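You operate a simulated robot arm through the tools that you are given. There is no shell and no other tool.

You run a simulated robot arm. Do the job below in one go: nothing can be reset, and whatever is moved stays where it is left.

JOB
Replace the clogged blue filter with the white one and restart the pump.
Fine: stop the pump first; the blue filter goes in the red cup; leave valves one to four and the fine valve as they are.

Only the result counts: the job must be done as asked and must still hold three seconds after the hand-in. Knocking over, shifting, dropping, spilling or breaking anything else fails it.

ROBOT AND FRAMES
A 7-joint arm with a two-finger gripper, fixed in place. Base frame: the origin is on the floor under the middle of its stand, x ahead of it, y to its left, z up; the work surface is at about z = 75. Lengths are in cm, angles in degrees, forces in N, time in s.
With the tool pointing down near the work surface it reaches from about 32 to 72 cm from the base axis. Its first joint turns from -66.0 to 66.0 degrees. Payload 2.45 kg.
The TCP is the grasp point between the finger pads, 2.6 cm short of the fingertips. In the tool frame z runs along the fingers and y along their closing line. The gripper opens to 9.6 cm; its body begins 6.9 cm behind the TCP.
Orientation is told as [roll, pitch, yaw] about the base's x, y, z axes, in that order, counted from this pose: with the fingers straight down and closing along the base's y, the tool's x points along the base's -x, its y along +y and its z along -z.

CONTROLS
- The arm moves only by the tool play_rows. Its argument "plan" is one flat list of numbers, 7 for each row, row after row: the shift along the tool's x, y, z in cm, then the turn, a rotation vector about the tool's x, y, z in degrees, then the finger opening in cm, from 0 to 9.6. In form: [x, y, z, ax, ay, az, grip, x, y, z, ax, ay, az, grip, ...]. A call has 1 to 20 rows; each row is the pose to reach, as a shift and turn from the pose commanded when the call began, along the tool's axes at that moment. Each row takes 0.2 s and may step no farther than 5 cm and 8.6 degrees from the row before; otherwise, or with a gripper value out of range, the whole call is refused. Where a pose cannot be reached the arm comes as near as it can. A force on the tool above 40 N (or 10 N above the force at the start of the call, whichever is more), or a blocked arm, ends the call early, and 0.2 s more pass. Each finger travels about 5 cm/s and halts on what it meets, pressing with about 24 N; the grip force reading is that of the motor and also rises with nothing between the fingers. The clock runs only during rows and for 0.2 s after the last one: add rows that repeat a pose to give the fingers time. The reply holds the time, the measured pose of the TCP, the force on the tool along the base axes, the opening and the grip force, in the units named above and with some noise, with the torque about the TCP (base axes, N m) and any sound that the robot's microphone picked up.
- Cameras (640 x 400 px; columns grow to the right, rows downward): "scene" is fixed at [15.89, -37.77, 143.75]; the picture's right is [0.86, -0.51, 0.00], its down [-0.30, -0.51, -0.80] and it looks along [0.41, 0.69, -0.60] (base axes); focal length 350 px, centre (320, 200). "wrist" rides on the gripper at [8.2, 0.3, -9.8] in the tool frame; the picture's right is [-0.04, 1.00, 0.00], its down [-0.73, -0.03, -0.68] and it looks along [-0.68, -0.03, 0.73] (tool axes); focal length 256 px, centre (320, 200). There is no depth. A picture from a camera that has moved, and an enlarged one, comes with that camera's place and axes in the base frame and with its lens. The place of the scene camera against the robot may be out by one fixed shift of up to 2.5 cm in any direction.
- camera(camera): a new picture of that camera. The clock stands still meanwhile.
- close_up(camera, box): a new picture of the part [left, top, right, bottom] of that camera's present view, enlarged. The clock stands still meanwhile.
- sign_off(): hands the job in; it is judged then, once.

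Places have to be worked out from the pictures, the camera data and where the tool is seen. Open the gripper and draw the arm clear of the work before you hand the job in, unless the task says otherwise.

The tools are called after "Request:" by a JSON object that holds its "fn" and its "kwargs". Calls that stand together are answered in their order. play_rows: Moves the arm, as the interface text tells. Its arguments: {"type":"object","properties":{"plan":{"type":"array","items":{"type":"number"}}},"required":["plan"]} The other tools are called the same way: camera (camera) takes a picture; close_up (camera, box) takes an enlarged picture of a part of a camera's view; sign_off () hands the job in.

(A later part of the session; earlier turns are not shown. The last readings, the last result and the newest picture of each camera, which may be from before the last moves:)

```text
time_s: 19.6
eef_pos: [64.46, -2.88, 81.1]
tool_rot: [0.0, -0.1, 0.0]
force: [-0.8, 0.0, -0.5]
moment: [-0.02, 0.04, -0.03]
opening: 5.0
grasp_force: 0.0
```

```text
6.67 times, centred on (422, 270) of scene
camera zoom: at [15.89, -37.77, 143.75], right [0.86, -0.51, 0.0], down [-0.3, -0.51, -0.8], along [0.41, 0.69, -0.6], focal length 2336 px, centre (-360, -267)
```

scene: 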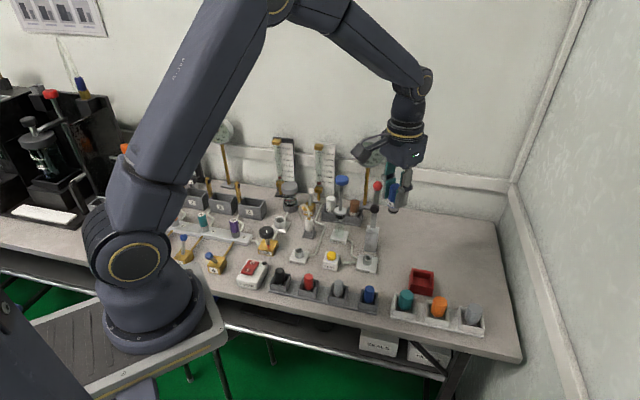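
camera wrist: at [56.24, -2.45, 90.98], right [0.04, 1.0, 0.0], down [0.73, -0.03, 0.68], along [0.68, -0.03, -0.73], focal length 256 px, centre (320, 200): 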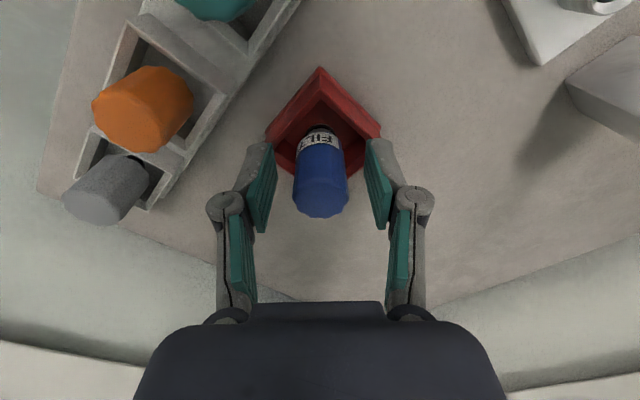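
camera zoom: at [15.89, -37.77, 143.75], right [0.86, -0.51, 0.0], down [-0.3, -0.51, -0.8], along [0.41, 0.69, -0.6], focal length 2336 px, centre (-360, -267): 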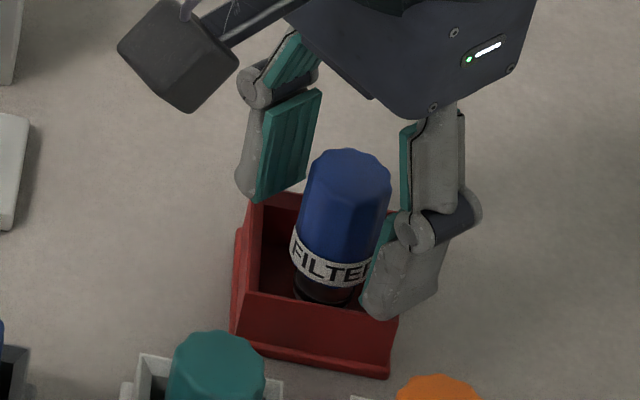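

The blue filter stands upright in the red cup. I rise straight up to z≈104, above every tall part, and then travel toward the white filter at roughly (59.2, 30.7).

Request:
{"fn": "play_rows", "kwargs": {"plan": [0, 0, -1.5, 0, 0, 0, 5, 0, 0, -4.5, 0, 0, 0, 5, 0, 0, -9, 0, 0, 0, 5, 0, 0, -13.5, 0, 0, 0, 5, 0, 0, -18, 0, 0, 0, 5, 0, 0, -23, 0, 0, 0, 5, 1, 4.79, -23, 0, 0, 0, 5, 2, 9.57, -23, 0, 0, 0, 5, 3, 14.36, -23, 0, 0, 0, 5, 4, 19.15, -23, 0, 0, 0, 5, 5, 23.94, -23, 0, 0, 0, 5, 6, 28.7, -23, 0, 0, 0, 5, 7, 33.5, -23, 0, 0, 0, 5, 7, 33.5, -19, 0, 0, 0, 5, 7, 33.5, -19, 0, 0, 0, 5]}}

Request:
{"fn": "camera", "kwargs": {"camera": "wrist"}}

Request:
{"fn": "camera", "kwargs": {"camera": "scene"}}

```text
time_s: 22.8
eef_pos: [57.13, 30.41, 100.18]
tool_rot: [0.0, 0.0, 0.0]
force: [-0.7, -0.1, 0.1]
moment: [0.0, -0.03, 0.01]
opening: 4.97
grasp_force: 0.1
```

```text
taken
camera wrist: at [48.89, 30.82, 110.03], right [0.04, 1.0, 0.0], down [0.73, -0.03, 0.68], along [0.68, -0.03, -0.73], focal length 256 px, centre (320, 200)
```

wrist: 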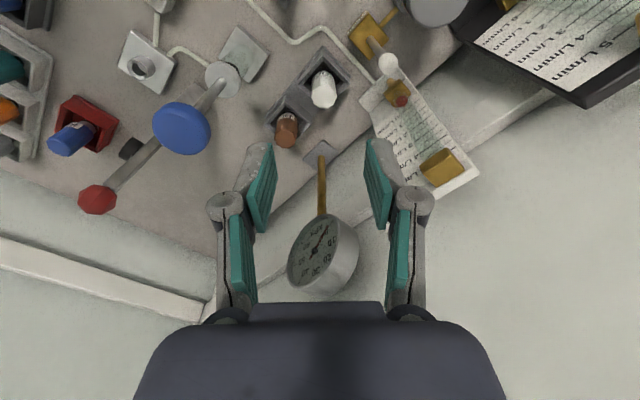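

```text
taken
```

scene: 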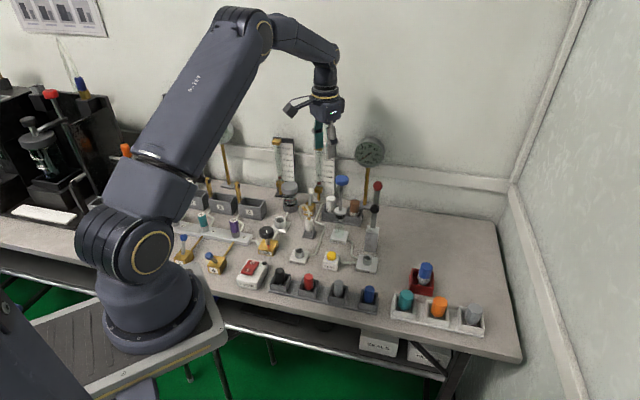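

I check the blue filter in the cup and enlarge the white filter area.

Request:
{"fn": "close_up", "kwargs": {"camera": "wrist", "box": [256, 30, 416, 130]}}

Request:
{"fn": "close_up", "kwargs": {"camera": "scene", "box": [374, 240, 470, 300]}}

Request:
{"fn": "close_up", "kwargs": {"camera": "scene", "box": [282, 130, 410, 210]}}

```text
4.00 times, centred on (336, 80) of wrist
camera zoom: at [48.89, 30.82, 110.03], right [0.04, 1.0, 0.0], down [0.73, -0.03, 0.68], along [0.68, -0.03, -0.73], focal length 1024 px, centre (256, 680)
```

zoom: 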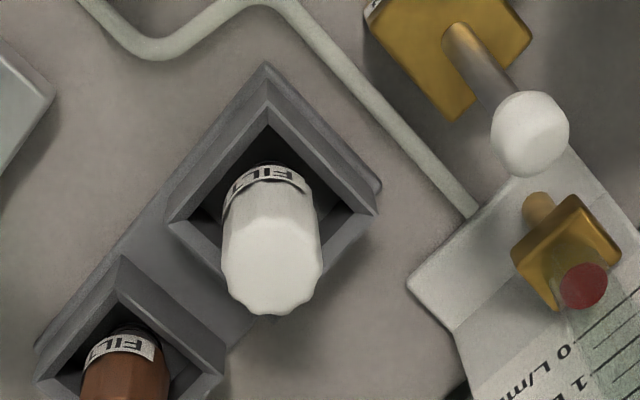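

```text
6.67 times, centred on (422, 270) of scene
camera zoom: at [15.89, -37.76, 143.75], right [0.86, -0.51, 0.0], down [-0.3, -0.51, -0.8], along [0.41, 0.69, -0.6], focal length 2336 px, centre (-360, -267)
```

zoom: 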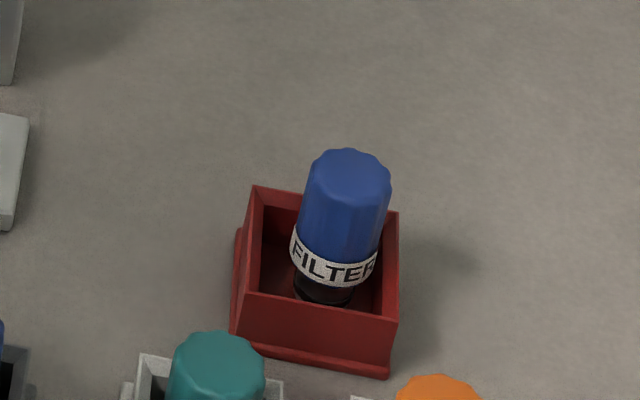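

```text
5.00 times, centred on (346, 170) of scene
camera zoom: at [15.89, -37.76, 143.75], right [0.86, -0.51, 0.0], down [-0.3, -0.51, -0.8], along [0.41, 0.69, -0.6], focal length 1752 px, centre (190, 350)
```

zoom: 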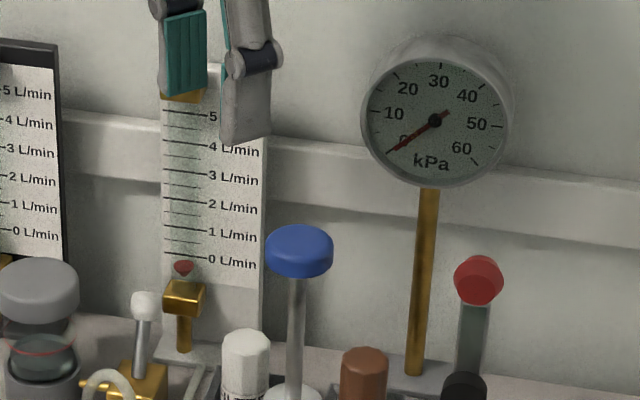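

The blue filter is stable in the cup, and the white filter's axis comes out at about (59.6, 30.75) with its top near z≈82. I move over it and descend partway, keeping clear of the drain lever, rotameter and plunger.

Request:
{"fn": "play_rows", "kwargs": {"plan": [-2.3, 0.2, 0, 0, 0, 0, 5, -2.3, 0.2, 4, 0, 0, 0, 5, -2.3, 0.2, 8, 0, 0, 0, 5, -2.3, 0.2, 11.5, 0, 0, 0, 5, -2.3, 0.2, 11.5, 0, 0, 0, 5]}}

Request:
{"fn": "camera", "kwargs": {"camera": "wrist"}}

Request:
{"fn": "close_up", "kwargs": {"camera": "wrist", "box": [256, 70, 384, 150]}}

Request:
{"fn": "close_up", "kwargs": {"camera": "scene", "box": [266, 140, 410, 230]}}

```text
time_s: 24.0
eef_pos: [59.72, 30.83, 88.55]
tool_rot: [0.0, 0.1, 0.0]
force: [-0.1, -0.1, -0.8]
moment: [0.01, 0.03, -0.02]
opening: 5.01
grasp_force: 0.0
```

```text
taken
camera wrist: at [51.48, 31.29, 98.44], right [0.04, 1.0, 0.0], down [0.73, -0.03, 0.68], along [0.68, -0.03, -0.73], focal length 256 px, centre (320, 200)
```

wrist: 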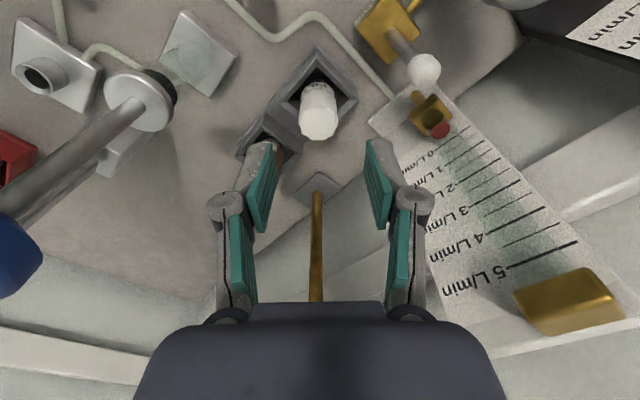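

```text
5.00 times, centred on (320, 110) of wrist
camera zoom: at [51.48, 31.29, 98.44], right [0.04, 1.0, 0.0], down [0.73, -0.03, 0.68], along [0.68, -0.03, -0.73], focal length 1280 px, centre (320, 650)
```

zoom: 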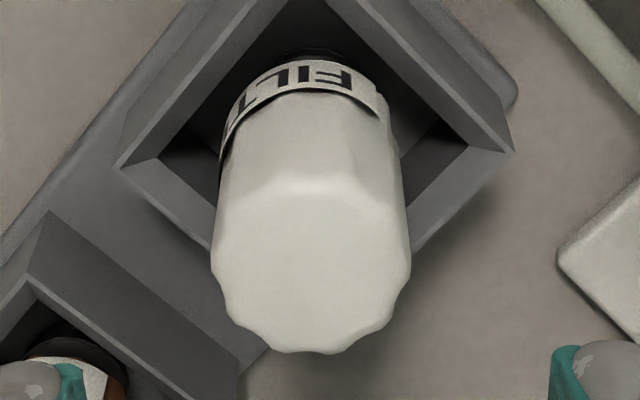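

```text
4.44 times, centred on (338, 185) of scene
camera zoom: at [15.89, -37.77, 143.75], right [0.86, -0.51, 0.0], down [-0.3, -0.51, -0.8], along [0.41, 0.69, -0.6], focal length 1558 px, centre (240, 267)
```

zoom: 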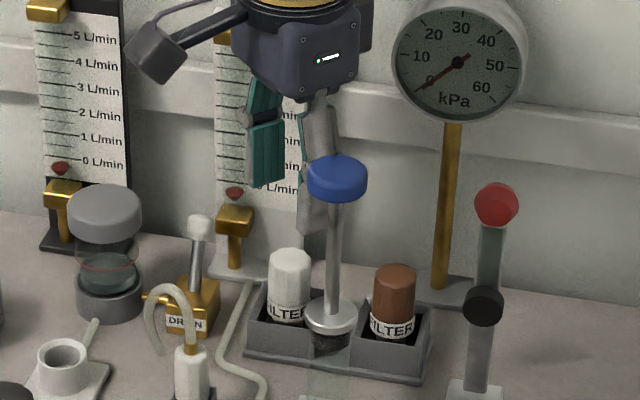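

The white filter is at about (59.58, 30.82), centred between the fingers. I descend to grip height, TCP z≈81.5, with the tips just above the well walls.

Request:
{"fn": "play_rows", "kwargs": {"plan": [0.12, 0, 2.5, 0, 0, 0, 5, 0.12, 0, 5, 0, 0, 0, 5, 0.12, 0, 6.4, 0, 0, 0, 5, 0.12, 0, 7.2, 0, 0, 0, 5, 0.12, 0, 7.2, 0, 0, 0, 5]}}

Request:
{"fn": "camera", "kwargs": {"camera": "wrist"}}

Request:
{"fn": "close_up", "kwargs": {"camera": "scene", "box": [266, 140, 410, 230]}}

```text
time_s: 25.2
eef_pos: [59.67, 30.82, 81.6]
tool_rot: [0.0, -0.1, 0.1]
force: [-1.1, 0.6, 0.2]
moment: [0.01, 0.0, -0.01]
opening: 4.98
grasp_force: 0.1
```

```text
taken
camera wrist: at [51.4, 31.23, 91.39], right [0.04, 1.0, 0.0], down [0.73, -0.03, 0.68], along [0.68, -0.03, -0.73], focal length 256 px, centre (320, 200)
```

wrist: 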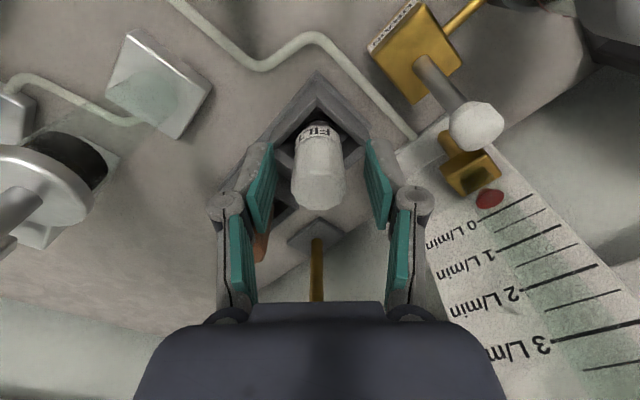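

```text
4.44 times, centred on (338, 185) of scene
camera zoom: at [15.89, -37.77, 143.75], right [0.86, -0.51, 0.0], down [-0.3, -0.51, -0.8], along [0.41, 0.69, -0.6], focal length 1558 px, centre (240, 267)
```

zoom: 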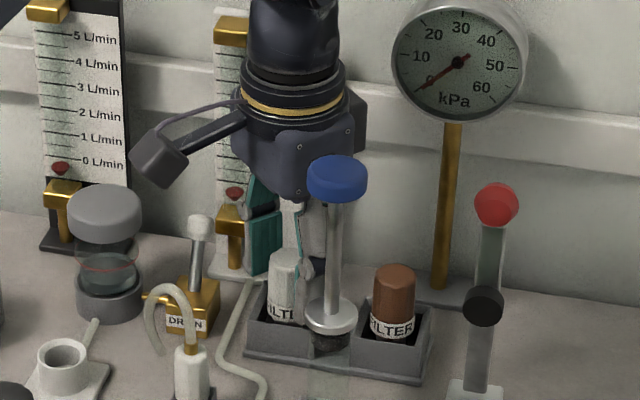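

The filter is centred and nothing is touched. I close the fingers on it.

Request:
{"fn": "play_rows", "kwargs": {"plan": [0, 0, 0.15, 0, 0, 0, 4, 0, 0, 0.15, 0, 0, 0, 3, 0, 0, 0.15, 0, 0, 0, 2, 0, 0, 0.15, 0, 0, 0, 1.5, 0, 0, 0.15, 0, 0, 0, 1.5, 0, 0, 0.15, 0, 0, 0, 1.5]}}

Request:
{"fn": "camera", "kwargs": {"camera": "wrist"}}

```text
time_s: 26.6
eef_pos: [59.76, 30.78, 81.54]
tool_rot: [0.0, -0.1, 0.0]
force: [-1.1, 0.3, 0.2]
moment: [-0.01, -0.03, -0.04]
opening: 2.6
grasp_force: 24.0
```

```text
taken
camera wrist: at [51.45, 31.28, 91.28], right [0.04, 1.0, 0.0], down [0.73, -0.03, 0.68], along [0.68, -0.03, -0.73], focal length 256 px, centre (320, 200)
```

wrist: 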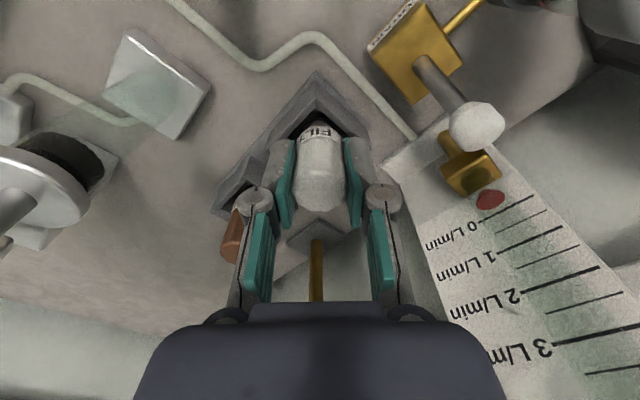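

The grip is firm at 2.6 cm. I lift gently first, then straight up to z≈102.

Request:
{"fn": "play_rows", "kwargs": {"plan": [0, 0, -0.5, 0, 0, 0, 1.5, 0, 0, -1.2, 0, 0, 0, 1.5, 0, 0, -3, 0, 0, 0, 1.5, 0, 0, -6, 0, 0, 0, 1.5, 0, 0, -10, 0, 0, 0, 1.5, 0, 0, -14, 0, 0, 0, 1.5, 0, 0, -18, 0, 0, 0, 1.5, 0, 0, -20.5, 0, 0, 0, 1.5, 0, 0, -20.5, 0, 0, 0, 1.5]}}

Request:
{"fn": "camera", "kwargs": {"camera": "wrist"}}

Request:
{"fn": "close_up", "kwargs": {"camera": "scene", "box": [266, 80, 426, 180]}}

Request:
{"fn": "close_up", "kwargs": {"camera": "scene", "box": [266, 150, 410, 240]}}

```text
time_s: 28.6
eef_pos: [59.54, 31.15, 102.08]
tool_rot: [0.0, 0.0, 0.1]
force: [0.6, -1.0, -0.5]
moment: [0.0, -0.02, 0.02]
opening: 2.57
grasp_force: 23.9
```

```text
taken
camera wrist: at [51.35, 31.47, 111.91], right [0.04, 1.0, 0.0], down [0.73, -0.03, 0.68], along [0.68, -0.03, -0.73], focal length 256 px, centre (320, 200)
```

wrist: 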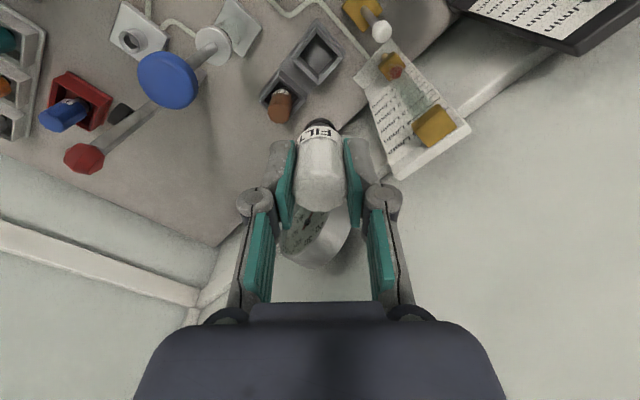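

```text
4.00 times, centred on (346, 130) of scene
camera zoom: at [15.89, -37.77, 143.75], right [0.86, -0.51, 0.0], down [-0.3, -0.51, -0.8], along [0.41, 0.69, -0.6], focal length 1402 px, centre (216, 480)
```

zoom: 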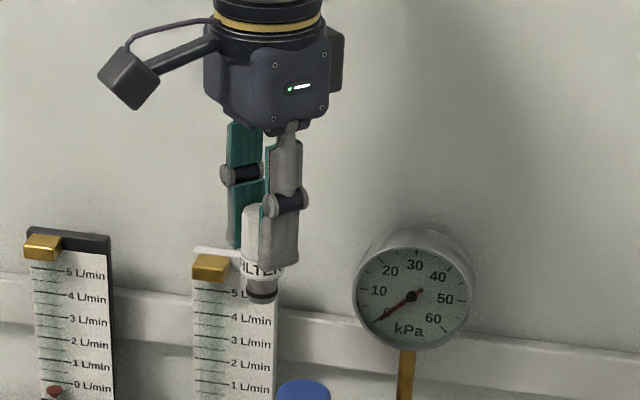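

```text
4.44 times, centred on (338, 195) of scene
camera zoom: at [15.89, -37.77, 143.75], right [0.86, -0.51, 0.0], down [-0.3, -0.51, -0.8], along [0.41, 0.69, -0.6], focal length 1558 px, centre (240, 222)
```

zoom: 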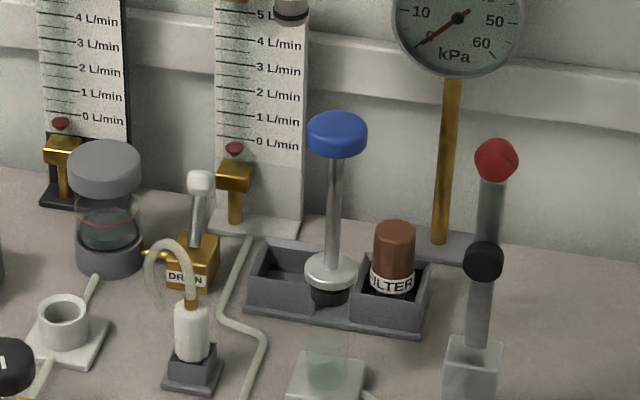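

The white filter is out of its well cleanly, and the brown filter and plunger are undisturbed. I carry it back above the empty socket and stop at z≈92 to check alignment.

Request:
{"fn": "play_rows", "kwargs": {"plan": [3.8, 0.75, 0, 0, 0, 0, 1.5, 7.6, 1.5, 0, 0, 0, 0, 1.5, 11.5, 2.3, 0, 0, 0, 0, 1.5, 15.28, 3.05, 0, 0, 0, 0, 1.5, 15.28, 3.05, 3, 0, 0, 0, 1.5, 15.28, 3.05, 6.5, 0, 0, 0, 1.5, 15.28, 3.05, 9.5, 0, 0, 0, 1.5, 15.28, 3.05, 9.5, 0, 0, 0, 1.5, 15.28, 3.05, 9.5, 0, 0, 0, 1.5, 15.28, 3.05, 9.5, 0, 0, 0, 1.5]}}

Request:
{"fn": "camera", "kwargs": {"camera": "wrist"}}

Request:
{"fn": "close_up", "kwargs": {"camera": "wrist", "box": [256, 50, 384, 130]}}

Request:
{"fn": "close_up", "kwargs": {"camera": "scene", "box": [230, 170, 326, 230]}}

```text
time_s: 30.8
eef_pos: [44.55, 34.4, 92.44]
tool_rot: [0.0, 0.0, 0.1]
force: [0.5, -0.2, -0.6]
moment: [0.02, 0.01, -0.02]
opening: 2.56
grasp_force: 23.9
```

```text
taken
camera wrist: at [36.29, 34.82, 102.25], right [0.04, 1.0, 0.0], down [0.73, -0.03, 0.68], along [0.68, -0.03, -0.73], focal length 256 px, centre (320, 200)
```

wrist: 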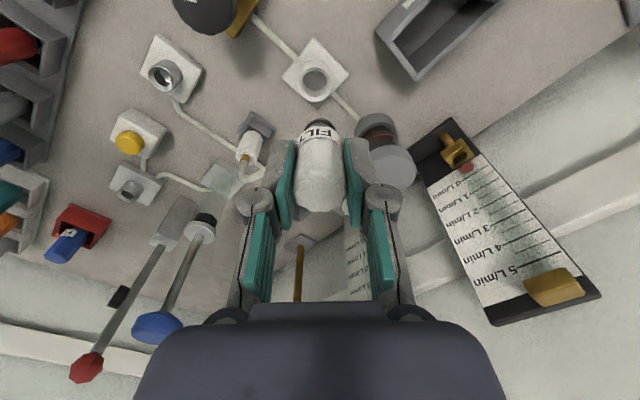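

```text
5.00 times, centred on (320, 90) of wrist
camera zoom: at [36.29, 34.82, 102.25], right [0.04, 1.0, 0.0], down [0.73, -0.03, 0.68], along [0.68, -0.03, -0.73], focal length 1280 px, centre (320, 750)
```

zoom: 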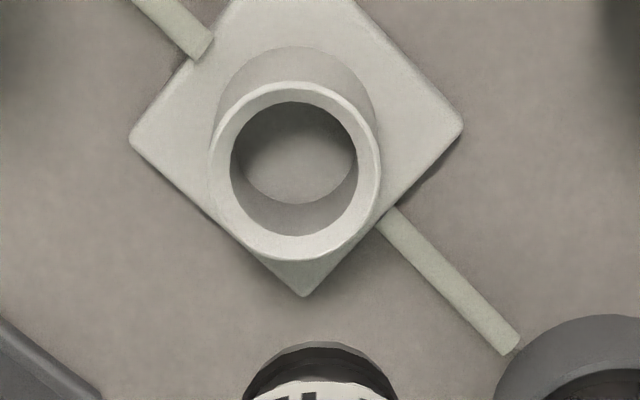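

```text
6.67 times, centred on (278, 200) of scene
camera zoom: at [15.89, -37.77, 143.75], right [0.86, -0.51, 0.0], down [-0.3, -0.51, -0.8], along [0.41, 0.69, -0.6], focal length 2336 px, centre (600, 200)
```

zoom: 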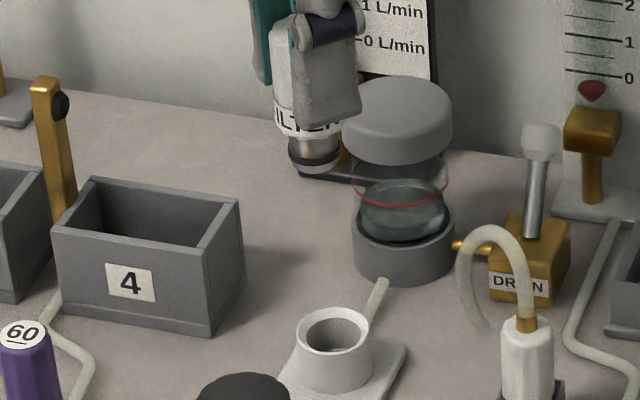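

The wrist view shows the TCP sits about 0.45 cm too far in +y and about 0.1 cm in +x from the socket hole (hole at about (44.35, 33.97)). I correct that and come down to z≈87 to re-check.

Request:
{"fn": "play_rows", "kwargs": {"plan": [0.13, -0.45, 0, 0, 0, 0, 1.5, 0.13, -0.45, 2, 0, 0, 0, 1.5, 0.13, -0.45, 4, 0, 0, 0, 1.5, 0.13, -0.45, 5.4, 0, 0, 0, 1.5, 0.13, -0.45, 5.4, 0, 0, 0, 1.5, 0.13, -0.45, 5.4, 0, 0, 0, 1.5]}}

Request:
{"fn": "close_up", "kwargs": {"camera": "wrist", "box": [256, 70, 384, 150]}}

Request:
{"fn": "close_up", "kwargs": {"camera": "scene", "box": [246, 180, 310, 220]}}

```text
time_s: 32.2
eef_pos: [44.18, 33.54, 87.05]
tool_rot: [0.0, 0.0, -0.1]
force: [0.2, -0.5, -0.7]
moment: [0.02, 0.0, -0.02]
opening: 2.61
grasp_force: 24.3
```

```text
5.00 times, centred on (320, 110) of wrist
camera zoom: at [35.93, 33.89, 96.78], right [0.04, 1.0, 0.0], down [0.73, -0.03, 0.68], along [0.68, -0.03, -0.73], focal length 1280 px, centre (320, 650)
```

zoom: 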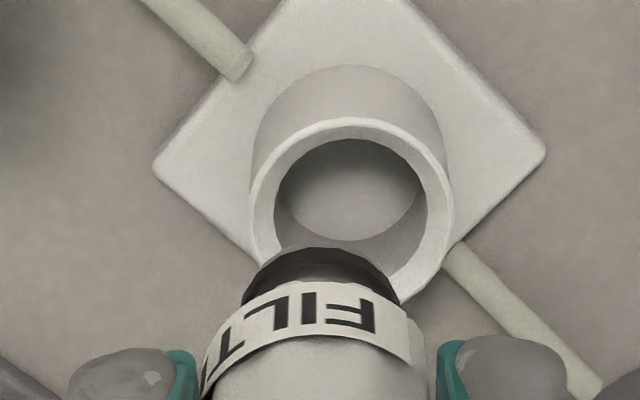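

```text
10.00 times, centred on (278, 200) of scene
camera zoom: at [15.89, -37.77, 143.75], right [0.86, -0.51, 0.0], down [-0.3, -0.51, -0.8], along [0.41, 0.69, -0.6], focal length 3504 px, centre (740, 200)
```

zoom: 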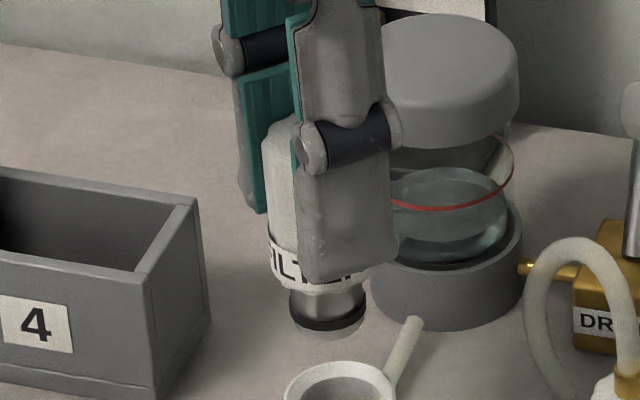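

The tool settled at (44.18, 33.54), and the hole now appears 0.44 cm to +y and about 0.17 cm to +x, so I judge the hole to be at (44.35, 33.97). I shift by that amount and let the arm settle.

Request:
{"fn": "play_rows", "kwargs": {"plan": [-0.08, 0.2, 0, 0, 0, 0, 1.5, -0.15, 0.42, 0, 0, 0, 0, 1.5, -0.15, 0.42, 0, 0, 0, 0, 1.5, -0.15, 0.42, 0, 0, 0, 0, 1.5, -0.15, 0.42, 0, 0, 0, 0, 1.5]}}

Request:
{"fn": "close_up", "kwargs": {"camera": "wrist", "box": [256, 70, 384, 150]}}

```text
time_s: 33.4
eef_pos: [44.35, 33.8, 86.91]
tool_rot: [0.0, 0.0, 0.0]
force: [-0.2, -0.8, -0.6]
moment: [0.02, 0.03, -0.01]
opening: 2.61
grasp_force: 24.1
```

```text
5.00 times, centred on (320, 110) of wrist
camera zoom: at [36.18, 34.21, 96.8], right [0.04, 1.0, 0.0], down [0.73, -0.03, 0.68], along [0.68, -0.03, -0.73], focal length 1280 px, centre (320, 650)
```

zoom: 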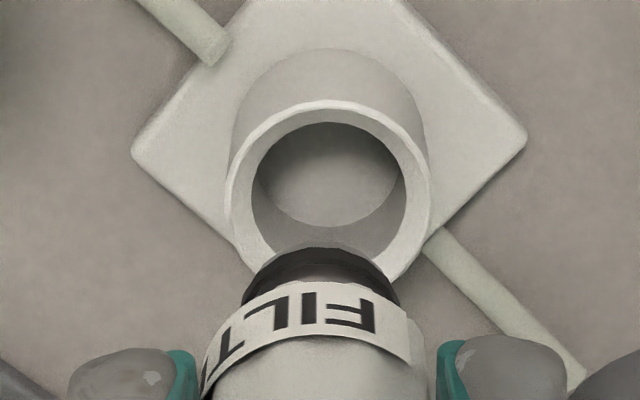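

Now the hole is only about 0.13 cm to +y of the plug. I take a scene view to check the sideways alignment of the plug against the hole independently.

Request:
{"fn": "close_up", "kwargs": {"camera": "scene", "box": [256, 196, 304, 226]}}

Request:
{"fn": "close_up", "kwargs": {"camera": "scene", "box": [256, 180, 320, 220]}}

```text
13.33 times, centred on (280, 211) of scene
camera zoom: at [15.89, -37.77, 143.75], right [0.86, -0.51, 0.0], down [-0.3, -0.51, -0.8], along [0.41, 0.69, -0.6], focal length 4673 px, centre (853, 53)
```

zoom: 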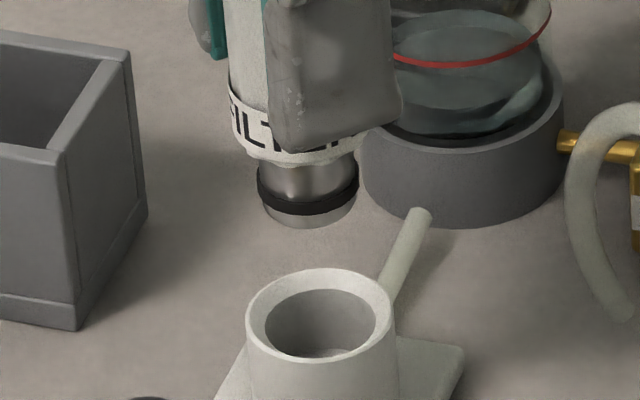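

```text
10.00 times, centred on (288, 200) of scene
camera zoom: at [15.89, -37.77, 143.75], right [0.86, -0.51, 0.0], down [-0.3, -0.51, -0.8], along [0.41, 0.69, -0.6], focal length 3504 px, centre (640, 200)
```

zoom: 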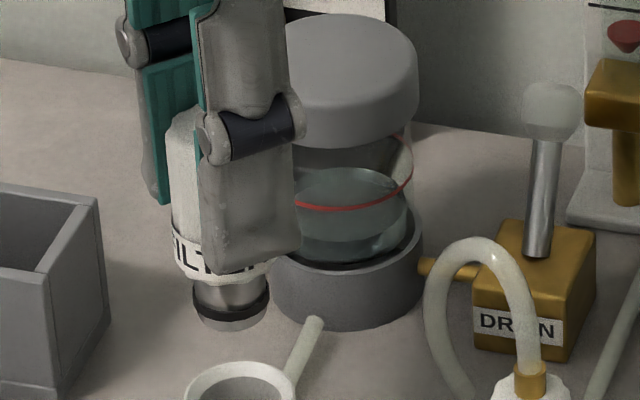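

The scene view says the hole lies about 0.1 cm to +x and 0.14 cm to +y of the plug. I apply that correction, let it settle, lower to just above the rim and look again.

Request:
{"fn": "play_rows", "kwargs": {"plan": [-0.11, 0.14, 0.5, 0, 0, 0, 1.5, -0.11, 0.14, 1.2, 0, 0, 0, 1.5, -0.11, 0.14, 1.9, 0, 0, 0, 1.5, -0.11, 0.14, 2.3, 0, 0, 0, 1.5, -0.11, 0.14, 2.3, 0, 0, 0, 1.5, -0.11, 0.14, 2.3, 0, 0, 0, 1.5, -0.11, 0.14, 2.3, 0, 0, 0, 1.5]}}

Request:
{"fn": "close_up", "kwargs": {"camera": "wrist", "box": [256, 80, 384, 160]}}

Request:
{"fn": "close_up", "kwargs": {"camera": "scene", "box": [256, 200, 304, 230]}}

```text
time_s: 35.0
eef_pos: [44.58, 33.98, 84.91]
tool_rot: [-0.1, 0.0, 0.1]
force: [-0.1, 0.2, -0.4]
moment: [-0.06, 0.01, 0.02]
opening: 2.63
grasp_force: 24.3
```

```text
5.00 times, centred on (320, 120) of wrist
camera zoom: at [36.33, 34.35, 94.65], right [0.04, 1.0, 0.0], down [0.73, -0.03, 0.68], along [0.68, -0.03, -0.73], focal length 1280 px, centre (320, 600)
```

zoom: 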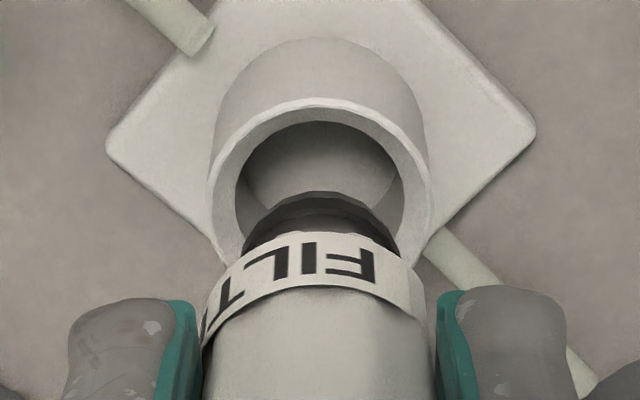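

```text
13.33 times, centred on (280, 215) of scene
camera zoom: at [15.89, -37.77, 143.75], right [0.86, -0.51, 0.0], down [-0.3, -0.51, -0.8], along [0.41, 0.69, -0.6], focal length 4673 px, centre (853, 0)
```

zoom: 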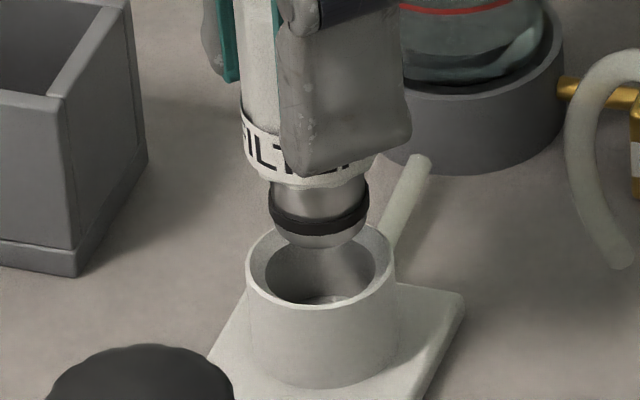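

The plug is now aligned over the hole within about 0.05 cm in both views and roughly 1 cm above the rim. I start the insertion slowly.

Request:
{"fn": "play_rows", "kwargs": {"plan": [0.05, 0, 0.4, 0, 0, 0, 1.5, 0.05, 0, 0.8, 0, 0, 0, 1.5, 0.05, 0, 1.0, 0, 0, 0, 1.5, 0.05, 0, 1.2, 0, 0, 0, 1.5, 0.05, 0, 1.2, 0, 0, 0, 1.5]}}

Request:
{"fn": "close_up", "kwargs": {"camera": "wrist", "box": [256, 80, 384, 160]}}

Request:
{"fn": "close_up", "kwargs": {"camera": "scene", "box": [256, 200, 304, 230]}}

```text
time_s: 36.2
eef_pos: [44.58, 34.03, 83.52]
tool_rot: [0.0, 0.1, 0.0]
force: [0.0, -0.5, 0.0]
moment: [0.0, 0.0, -0.02]
opening: 2.61
grasp_force: 24.1
```

```text
5.00 times, centred on (320, 120) of wrist
camera zoom: at [36.28, 34.44, 93.27], right [0.04, 1.0, 0.0], down [0.73, -0.03, 0.68], along [0.68, -0.03, -0.73], focal length 1280 px, centre (320, 600)
```

zoom: 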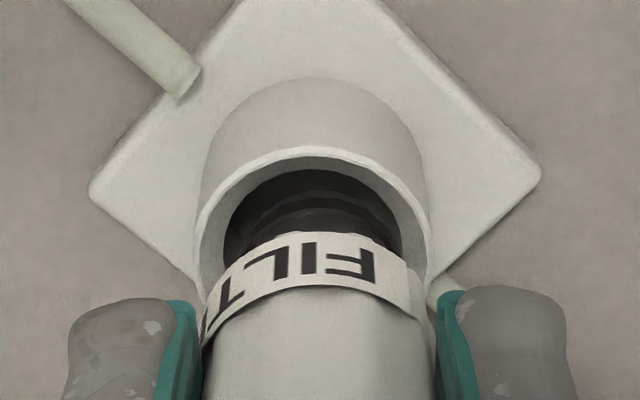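

```text
13.33 times, centred on (280, 215) of scene
camera zoom: at [15.89, -37.77, 143.75], right [0.86, -0.51, 0.0], down [-0.3, -0.51, -0.8], along [0.41, 0.69, -0.6], focal length 4673 px, centre (853, 0)
```

zoom: 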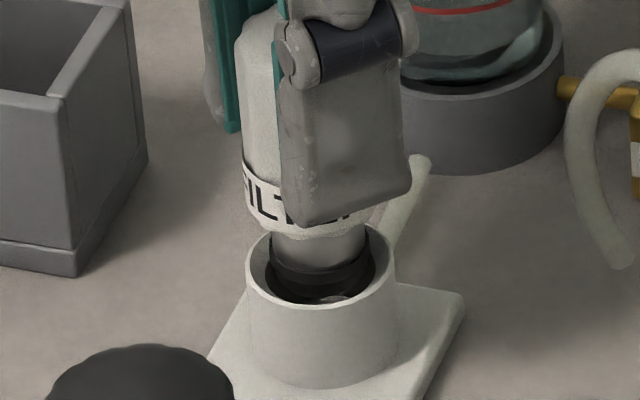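

The plug tip has entered the hole with no contact force, though the tool drifted about 0.1 cm in +x and +y. I correct that and continue down in small steps.

Request:
{"fn": "play_rows", "kwargs": {"plan": [0.1, -0.1, 0, 0, 0, 0, 1.5, 0.1, -0.1, 0.2, 0, 0, 0, 1.5, 0.1, -0.1, 0.4, 0, 0, 0, 1.5, 0.1, -0.1, 0.6, 0, 0, 0, 1.5, 0.1, -0.1, 0.6, 0, 0, 0, 1.5]}}

Request:
{"fn": "close_up", "kwargs": {"camera": "wrist", "box": [256, 80, 384, 160]}}

Request:
{"fn": "close_up", "kwargs": {"camera": "scene", "box": [256, 200, 304, 230]}}

```text
time_s: 37.4
eef_pos: [44.23, 33.8, 82.87]
tool_rot: [0.0, 0.0, 0.0]
force: [-0.3, -0.5, -0.6]
moment: [0.02, 0.02, 0.02]
opening: 2.61
grasp_force: 24.0
```

```text
5.00 times, centred on (320, 120) of wrist
camera zoom: at [36.08, 34.3, 92.63], right [0.04, 1.0, 0.0], down [0.73, -0.03, 0.68], along [0.68, -0.03, -0.73], focal length 1280 px, centre (320, 600)
```

zoom: 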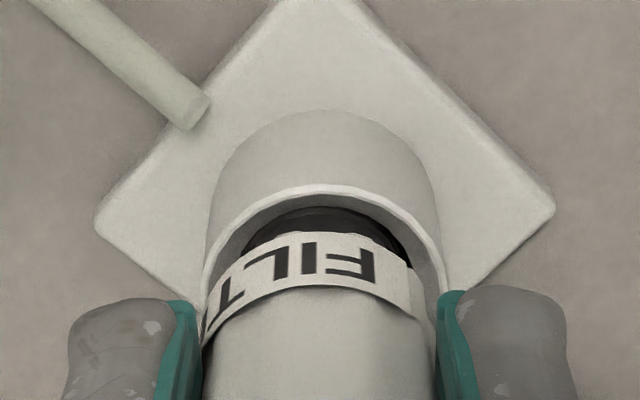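

```text
13.33 times, centred on (280, 215) of scene
camera zoom: at [15.89, -37.77, 143.75], right [0.86, -0.51, 0.0], down [-0.3, -0.51, -0.8], along [0.41, 0.69, -0.6], focal length 4673 px, centre (853, 0)
```

zoom: 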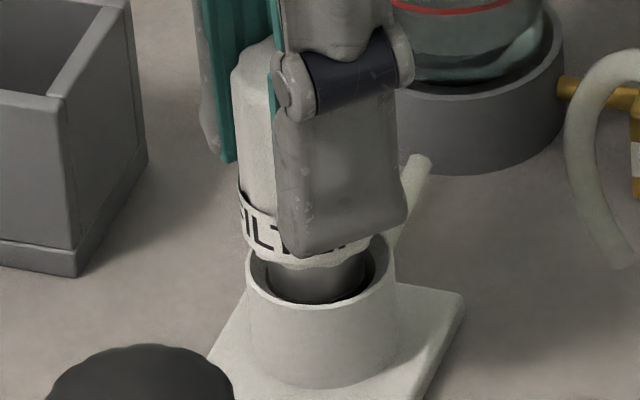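

Still no contact force. The plug sits slightly to the left in the hole, so I nudge +0.1 in x and +0.05 in y while lowering another 0.5 cm.

Request:
{"fn": "play_rows", "kwargs": {"plan": [-0.1, 0.05, 0, 0, 0, 0, 1.5, -0.1, 0.05, 0.2, 0, 0, 0, 1.5, -0.1, 0.05, 0.4, 0, 0, 0, 1.5, -0.1, 0.05, 0.5, 0, 0, 0, 1.5, -0.1, 0.05, 0.5, 0, 0, 0, 1.5]}}

Request:
{"fn": "close_up", "kwargs": {"camera": "wrist", "box": [256, 80, 384, 160]}}

Request:
{"fn": "close_up", "kwargs": {"camera": "scene", "box": [256, 200, 304, 230]}}

```text
time_s: 38.6
eef_pos: [44.49, 33.89, 82.4]
tool_rot: [0.1, 0.0, -0.1]
force: [0.3, 0.2, -0.3]
moment: [0.02, -0.01, -0.04]
opening: 2.59
grasp_force: 23.8
```

```text
5.00 times, centred on (320, 120) of wrist
camera zoom: at [36.2, 34.28, 92.17], right [0.04, 1.0, 0.0], down [0.73, -0.03, 0.68], along [0.68, -0.03, -0.73], focal length 1280 px, centre (320, 600)
```

zoom: 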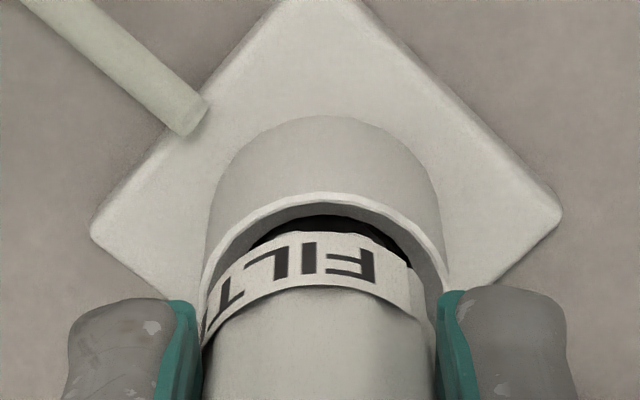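

```text
13.33 times, centred on (280, 215) of scene
camera zoom: at [15.89, -37.77, 143.75], right [0.86, -0.51, 0.0], down [-0.3, -0.51, -0.8], along [0.41, 0.69, -0.6], focal length 4673 px, centre (853, 0)
```

zoom: 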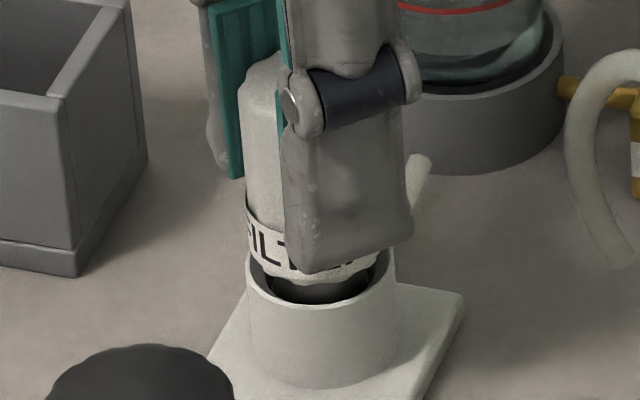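

It is centred with no load, about 0.5 cm short of seating. I lower further until the shoulder meets the rim.

Request:
{"fn": "play_rows", "kwargs": {"plan": [0, 0, 0.12, 0, 0, 0, 1.5, 0, 0, 0.24, 0, 0, 0, 1.5, 0, 0, 0.36, 0, 0, 0, 1.5, 0, 0, 0.36, 0, 0, 0, 1.5]}}

Request:
{"fn": "close_up", "kwargs": {"camera": "scene", "box": [256, 200, 304, 230]}}

Request:
{"fn": "close_up", "kwargs": {"camera": "wrist", "box": [256, 80, 384, 160]}}

```text
time_s: 39.6
eef_pos: [44.49, 33.85, 82.08]
tool_rot: [0.0, -0.1, 0.0]
force: [1.2, -4.2, 4.9]
moment: [-0.23, -0.11, -0.01]
opening: 2.59
grasp_force: 24.0
```

```text
13.33 times, centred on (280, 215) of scene
camera zoom: at [15.88, -37.78, 143.75], right [0.86, -0.51, 0.0], down [-0.3, -0.51, -0.8], along [0.41, 0.69, -0.6], focal length 4673 px, centre (853, 0)
```

zoom: 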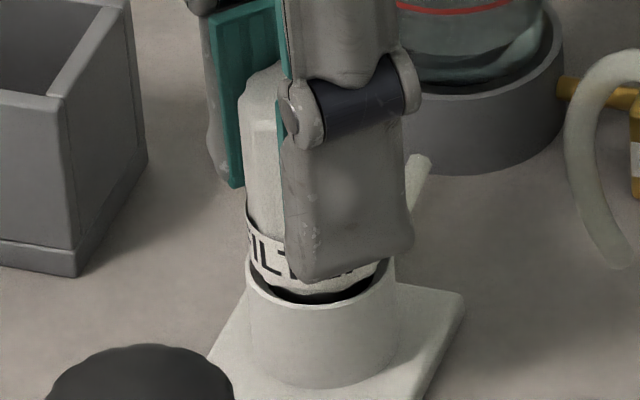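

```text
5.00 times, centred on (320, 120) of wrist
camera zoom: at [36.19, 34.31, 91.89], right [0.04, 1.0, 0.0], down [0.73, -0.03, 0.68], along [0.68, -0.03, -0.73], focal length 1280 px, centre (320, 600)
```

zoom: 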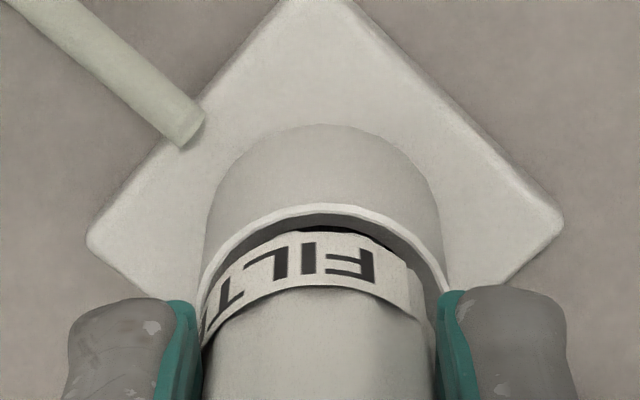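

There is a light side push of -4 N in y with 5 N upward, so the plug leans on the +y wall with about 0.3 cm to go. I ease -0.07 in y and continue down slowly.

Request:
{"fn": "play_rows", "kwargs": {"plan": [0, -0.07, 0, 0, 0, 0, 1.5, 0, -0.07, 0.1, 0, 0, 0, 1.5, 0, -0.07, 0.2, 0, 0, 0, 1.5, 0, -0.07, 0.2, 0, 0, 0, 1.5]}}

Request:
{"fn": "close_up", "kwargs": {"camera": "scene", "box": [256, 190, 320, 230]}}

```text
time_s: 40.6
eef_pos: [44.45, 33.95, 81.97]
tool_rot: [0.1, 0.0, 0.0]
force: [1.7, -0.4, 5.7]
moment: [-0.08, -0.06, 0.0]
opening: 2.61
grasp_force: 23.4
```

```text
10.00 times, centred on (288, 210) of scene
camera zoom: at [15.88, -37.77, 143.75], right [0.86, -0.51, 0.0], down [-0.3, -0.51, -0.8], along [0.41, 0.69, -0.6], focal length 3504 px, centre (640, 100)
```

zoom: 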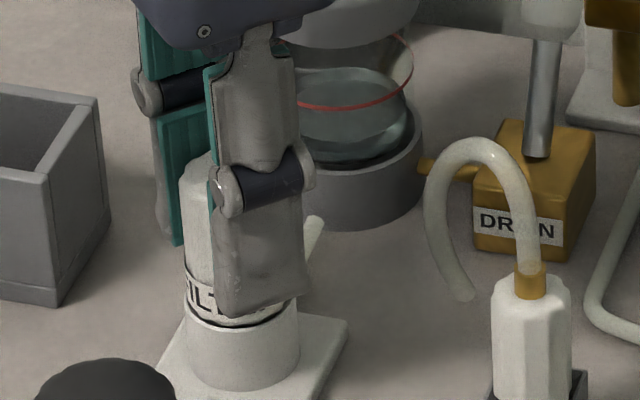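

The upward force is about 6 N and the label now looks nearly level with where the blue one was. I press slightly more to make sure it bottoms out.

Request:
{"fn": "play_rows", "kwargs": {"plan": [0, 0, 0.1, 0, 0, 0, 1.5, 0, 0, 0.2, 0, 0, 0, 1.5, 0, 0, 0.2, 0, 0, 0, 1.5]}}

Request:
{"fn": "close_up", "kwargs": {"camera": "scene", "box": [256, 190, 320, 230]}}

Request:
{"fn": "close_up", "kwargs": {"camera": "wrist", "box": [256, 80, 384, 160]}}

```text
time_s: 41.4
eef_pos: [44.45, 33.83, 81.71]
tool_rot: [0.2, -0.1, 0.1]
force: [-3.0, -0.5, 22.6]
moment: [-0.03, 0.17, -0.03]
opening: 2.61
grasp_force: 23.9
```

```text
10.00 times, centred on (288, 210) of scene
camera zoom: at [15.85, -37.79, 143.75], right [0.86, -0.51, 0.0], down [-0.3, -0.51, -0.8], along [0.41, 0.69, -0.6], focal length 3504 px, centre (640, 100)
```

zoom: 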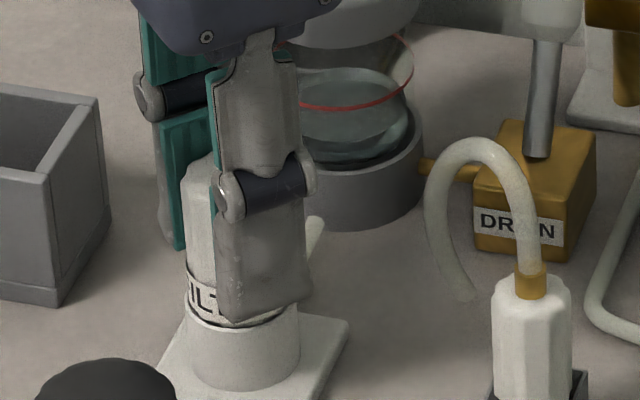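

```text
5.00 times, centred on (320, 120) of wrist
camera zoom: at [36.21, 34.28, 91.51], right [0.04, 1.0, 0.0], down [0.73, -0.03, 0.68], along [0.68, -0.03, -0.73], focal length 1280 px, centre (320, 600)
```

zoom: 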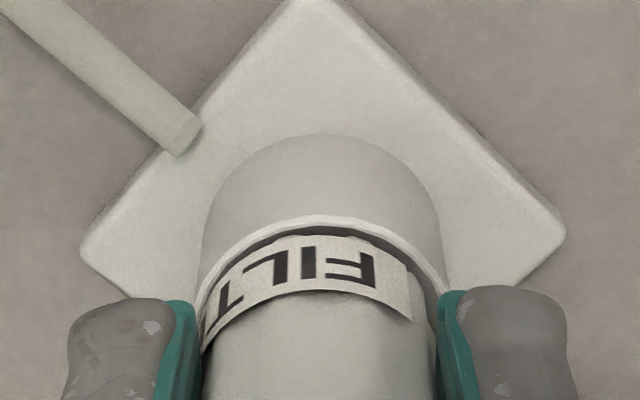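

The push rose to 23 N, which suggests the shoulder is seated. I press a touch more to see whether it still moves.

Request:
{"fn": "play_rows", "kwargs": {"plan": [0, 0, 0.08, 0, 0, 0, 1.5, 0, 0, 0.14, 0, 0, 0, 1.5, 0, 0, 0.14, 0, 0, 0, 1.5]}}

Request:
{"fn": "close_up", "kwargs": {"camera": "scene", "box": [256, 190, 320, 230]}}

```text
time_s: 42.2
eef_pos: [44.49, 33.8, 81.51]
tool_rot: [0.1, -0.1, -0.1]
force: [-1.6, 3.0, 23.7]
moment: [0.07, 0.07, -0.01]
opening: 2.59
grasp_force: 24.0
```

```text
10.00 times, centred on (288, 210) of scene
camera zoom: at [15.85, -37.78, 143.75], right [0.86, -0.51, 0.0], down [-0.3, -0.51, -0.8], along [0.41, 0.69, -0.6], focal length 3504 px, centre (640, 100)
```

zoom: 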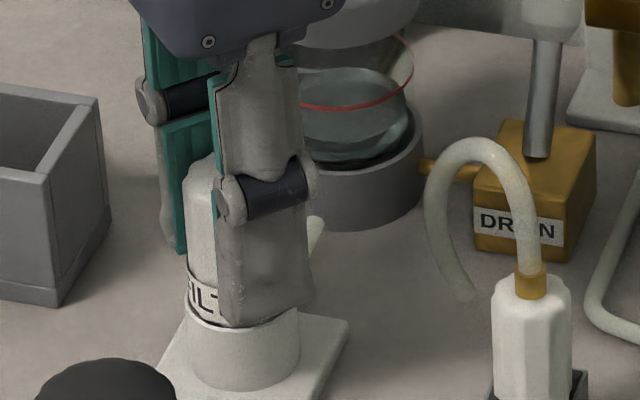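

The white filter's top now sits at the same level in the picture as the blue one did, and the force plateaued because the fingers slipped slightly, so it is seated. I relieve the pressure and open the fingers.

Request:
{"fn": "play_rows", "kwargs": {"plan": [0, 0, -0.12, 0, 0, 0, 1.5, 0, 0, -0.15, 0, 0, 0, 3, 0, 0, -0.15, 0, 0, 0, 4, 0, 0, -0.15, 0, 0, 0, 5.2, 0, 0, -0.15, 0, 0, 0, 5.2, 0, 0, -0.15, 0, 0, 0, 5.2]}}

Request:
{"fn": "camera", "kwargs": {"camera": "wrist"}}

Request:
{"fn": "close_up", "kwargs": {"camera": "scene", "box": [256, 190, 320, 230]}}

```text
time_s: 43.6
eef_pos: [44.44, 33.81, 81.65]
tool_rot: [-0.1, -0.1, 0.1]
force: [-0.4, -0.4, 0.1]
moment: [0.03, 0.0, -0.01]
opening: 5.21
grasp_force: 0.1
```

```text
taken
camera wrist: at [36.24, 34.19, 91.39], right [0.04, 1.0, 0.0], down [0.73, -0.03, 0.68], along [0.68, -0.03, -0.73], focal length 256 px, centre (320, 200)
```

wrist: 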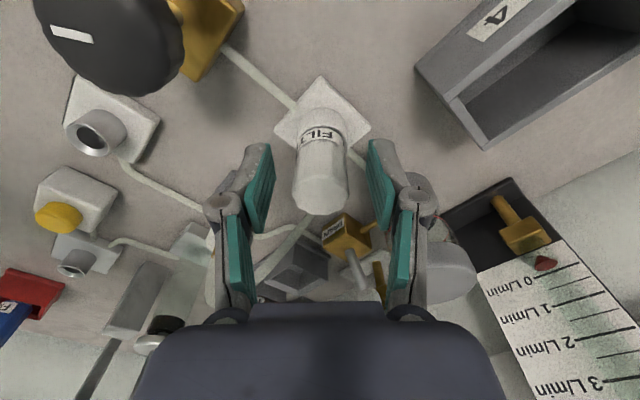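

```text
10.00 times, centred on (288, 210) of scene
camera zoom: at [15.89, -37.77, 143.75], right [0.86, -0.51, 0.0], down [-0.3, -0.51, -0.8], along [0.41, 0.69, -0.6], focal length 3504 px, centre (640, 100)
```

zoom: 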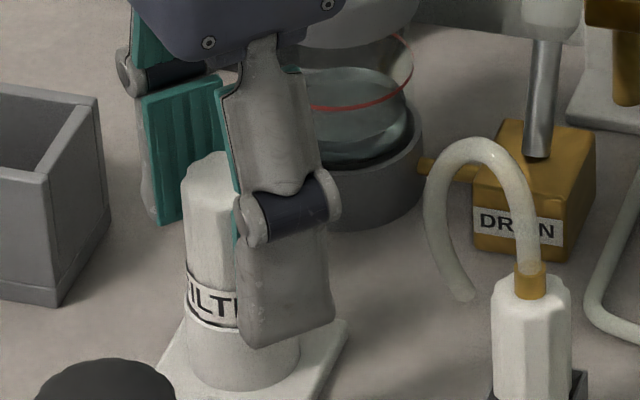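

The filter stands upright on its own. I raise the arm straight up to z≈98 and check the seating height against the earlier blue picture.

Request:
{"fn": "play_rows", "kwargs": {"plan": [0, 0, -1.5, 0, 0, 0, 5.2, 0, 0, -4, 0, 0, 0, 5.2, 0, 0, -8, 0, 0, 0, 5.2, 0, 0, -12, 0, 0, 0, 5.2, 0, 0, -16.5, 0, 0, 0, 5.2, 0, 0, -16.5, 0, 0, 0, 5.2]}}

Request:
{"fn": "close_up", "kwargs": {"camera": "scene", "box": [256, 190, 320, 230]}}

Request:
{"fn": "camera", "kwargs": {"camera": "wrist"}}

Request:
{"fn": "camera", "kwargs": {"camera": "scene"}}

```text
time_s: 45.0
eef_pos: [44.6, 33.83, 98.3]
tool_rot: [0.0, 0.0, -0.1]
force: [-0.9, 1.0, -0.1]
moment: [0.0, 0.0, 0.03]
opening: 5.22
grasp_force: 0.0
```

```text
10.00 times, centred on (288, 210) of scene
camera zoom: at [15.89, -37.77, 143.75], right [0.86, -0.51, 0.0], down [-0.3, -0.51, -0.8], along [0.41, 0.69, -0.6], focal length 3504 px, centre (640, 100)
```

zoom: 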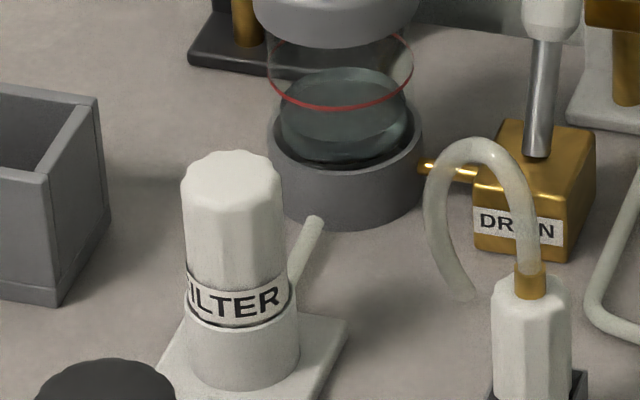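

```text
taken
camera wrist: at [36.38, 34.3, 108.08], right [0.04, 1.0, 0.0], down [0.73, -0.03, 0.68], along [0.68, -0.03, -0.73], focal length 256 px, centre (320, 200)
```

wrist: 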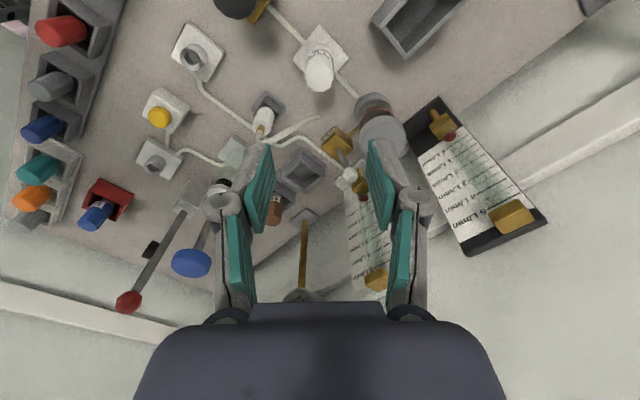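

```text
taken
```

scene: 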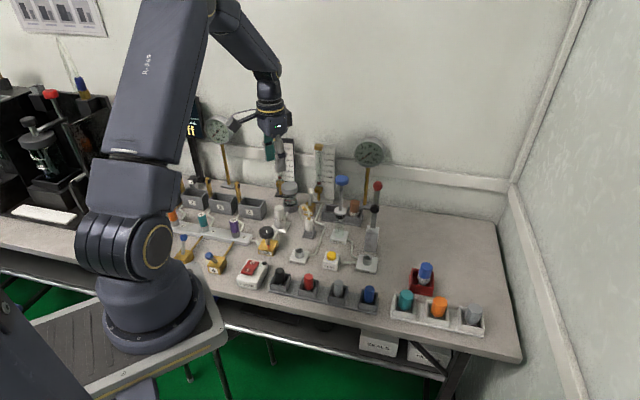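

The white filter sits exactly where the blue one was, and everything else looks undisturbed. I close the fingers and go back over the I end of the pump rocker at about (29.2, 19.1).

Request:
{"fn": "play_rows", "kwargs": {"plan": [3.1, -2.95, 0, 0, 0, 0, 4, 6.2, -5.9, 0, 0, 0, 0, 3, 9.3, -8.85, 0, 0, 0, 0, 2, 12.4, -11.8, 0, 0, 0, 0, 1, 15.4, -14.75, 0, 0, 0, 0, 0, 15.4, -14.75, 4, 0, 0, 0, 0, 15.4, -14.75, 8, 0, 0, 0, 0, 15.4, -14.75, 12, 0, 0, 0, 0, 15.4, -14.75, 12, 0, 0, 0, 0, 15.4, -14.75, 12, 0, 0, 0, 0]}}

Request:
{"fn": "camera", "kwargs": {"camera": "wrist"}}

Request:
{"fn": "close_up", "kwargs": {"camera": "scene", "box": [190, 220, 302, 290]}}

```text
time_s: 47.2
eef_pos: [29.31, 19.25, 86.0]
tool_rot: [0.0, 0.0, -0.1]
force: [0.5, 0.0, 0.9]
moment: [0.0, 0.03, -0.04]
opening: 0.01
grasp_force: 23.6
```

```text
taken
camera wrist: at [21.03, 19.56, 95.85], right [0.04, 1.0, 0.0], down [0.73, -0.03, 0.68], along [0.68, -0.03, -0.73], focal length 256 px, centre (320, 200)
```

wrist: 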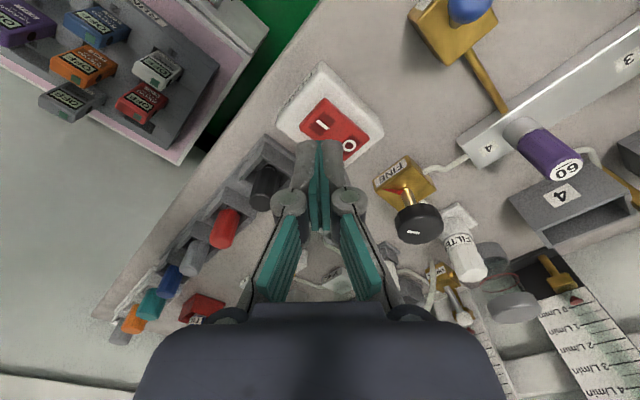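

```text
5.71 times, centred on (246, 255) of scene
camera zoom: at [15.89, -37.77, 143.75], right [0.86, -0.51, 0.0], down [-0.3, -0.51, -0.8], along [0.41, 0.69, -0.6], focal length 2003 px, centre (743, -114)
```

zoom: 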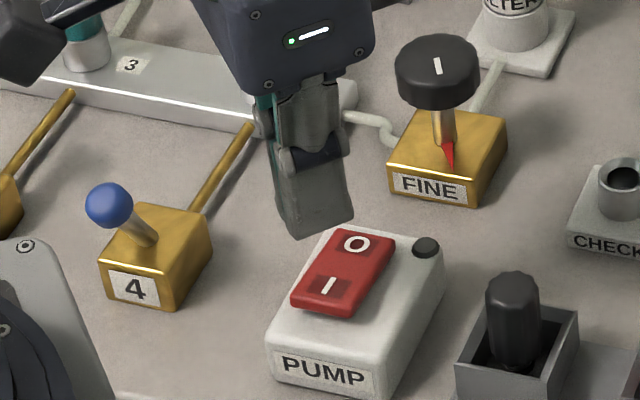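

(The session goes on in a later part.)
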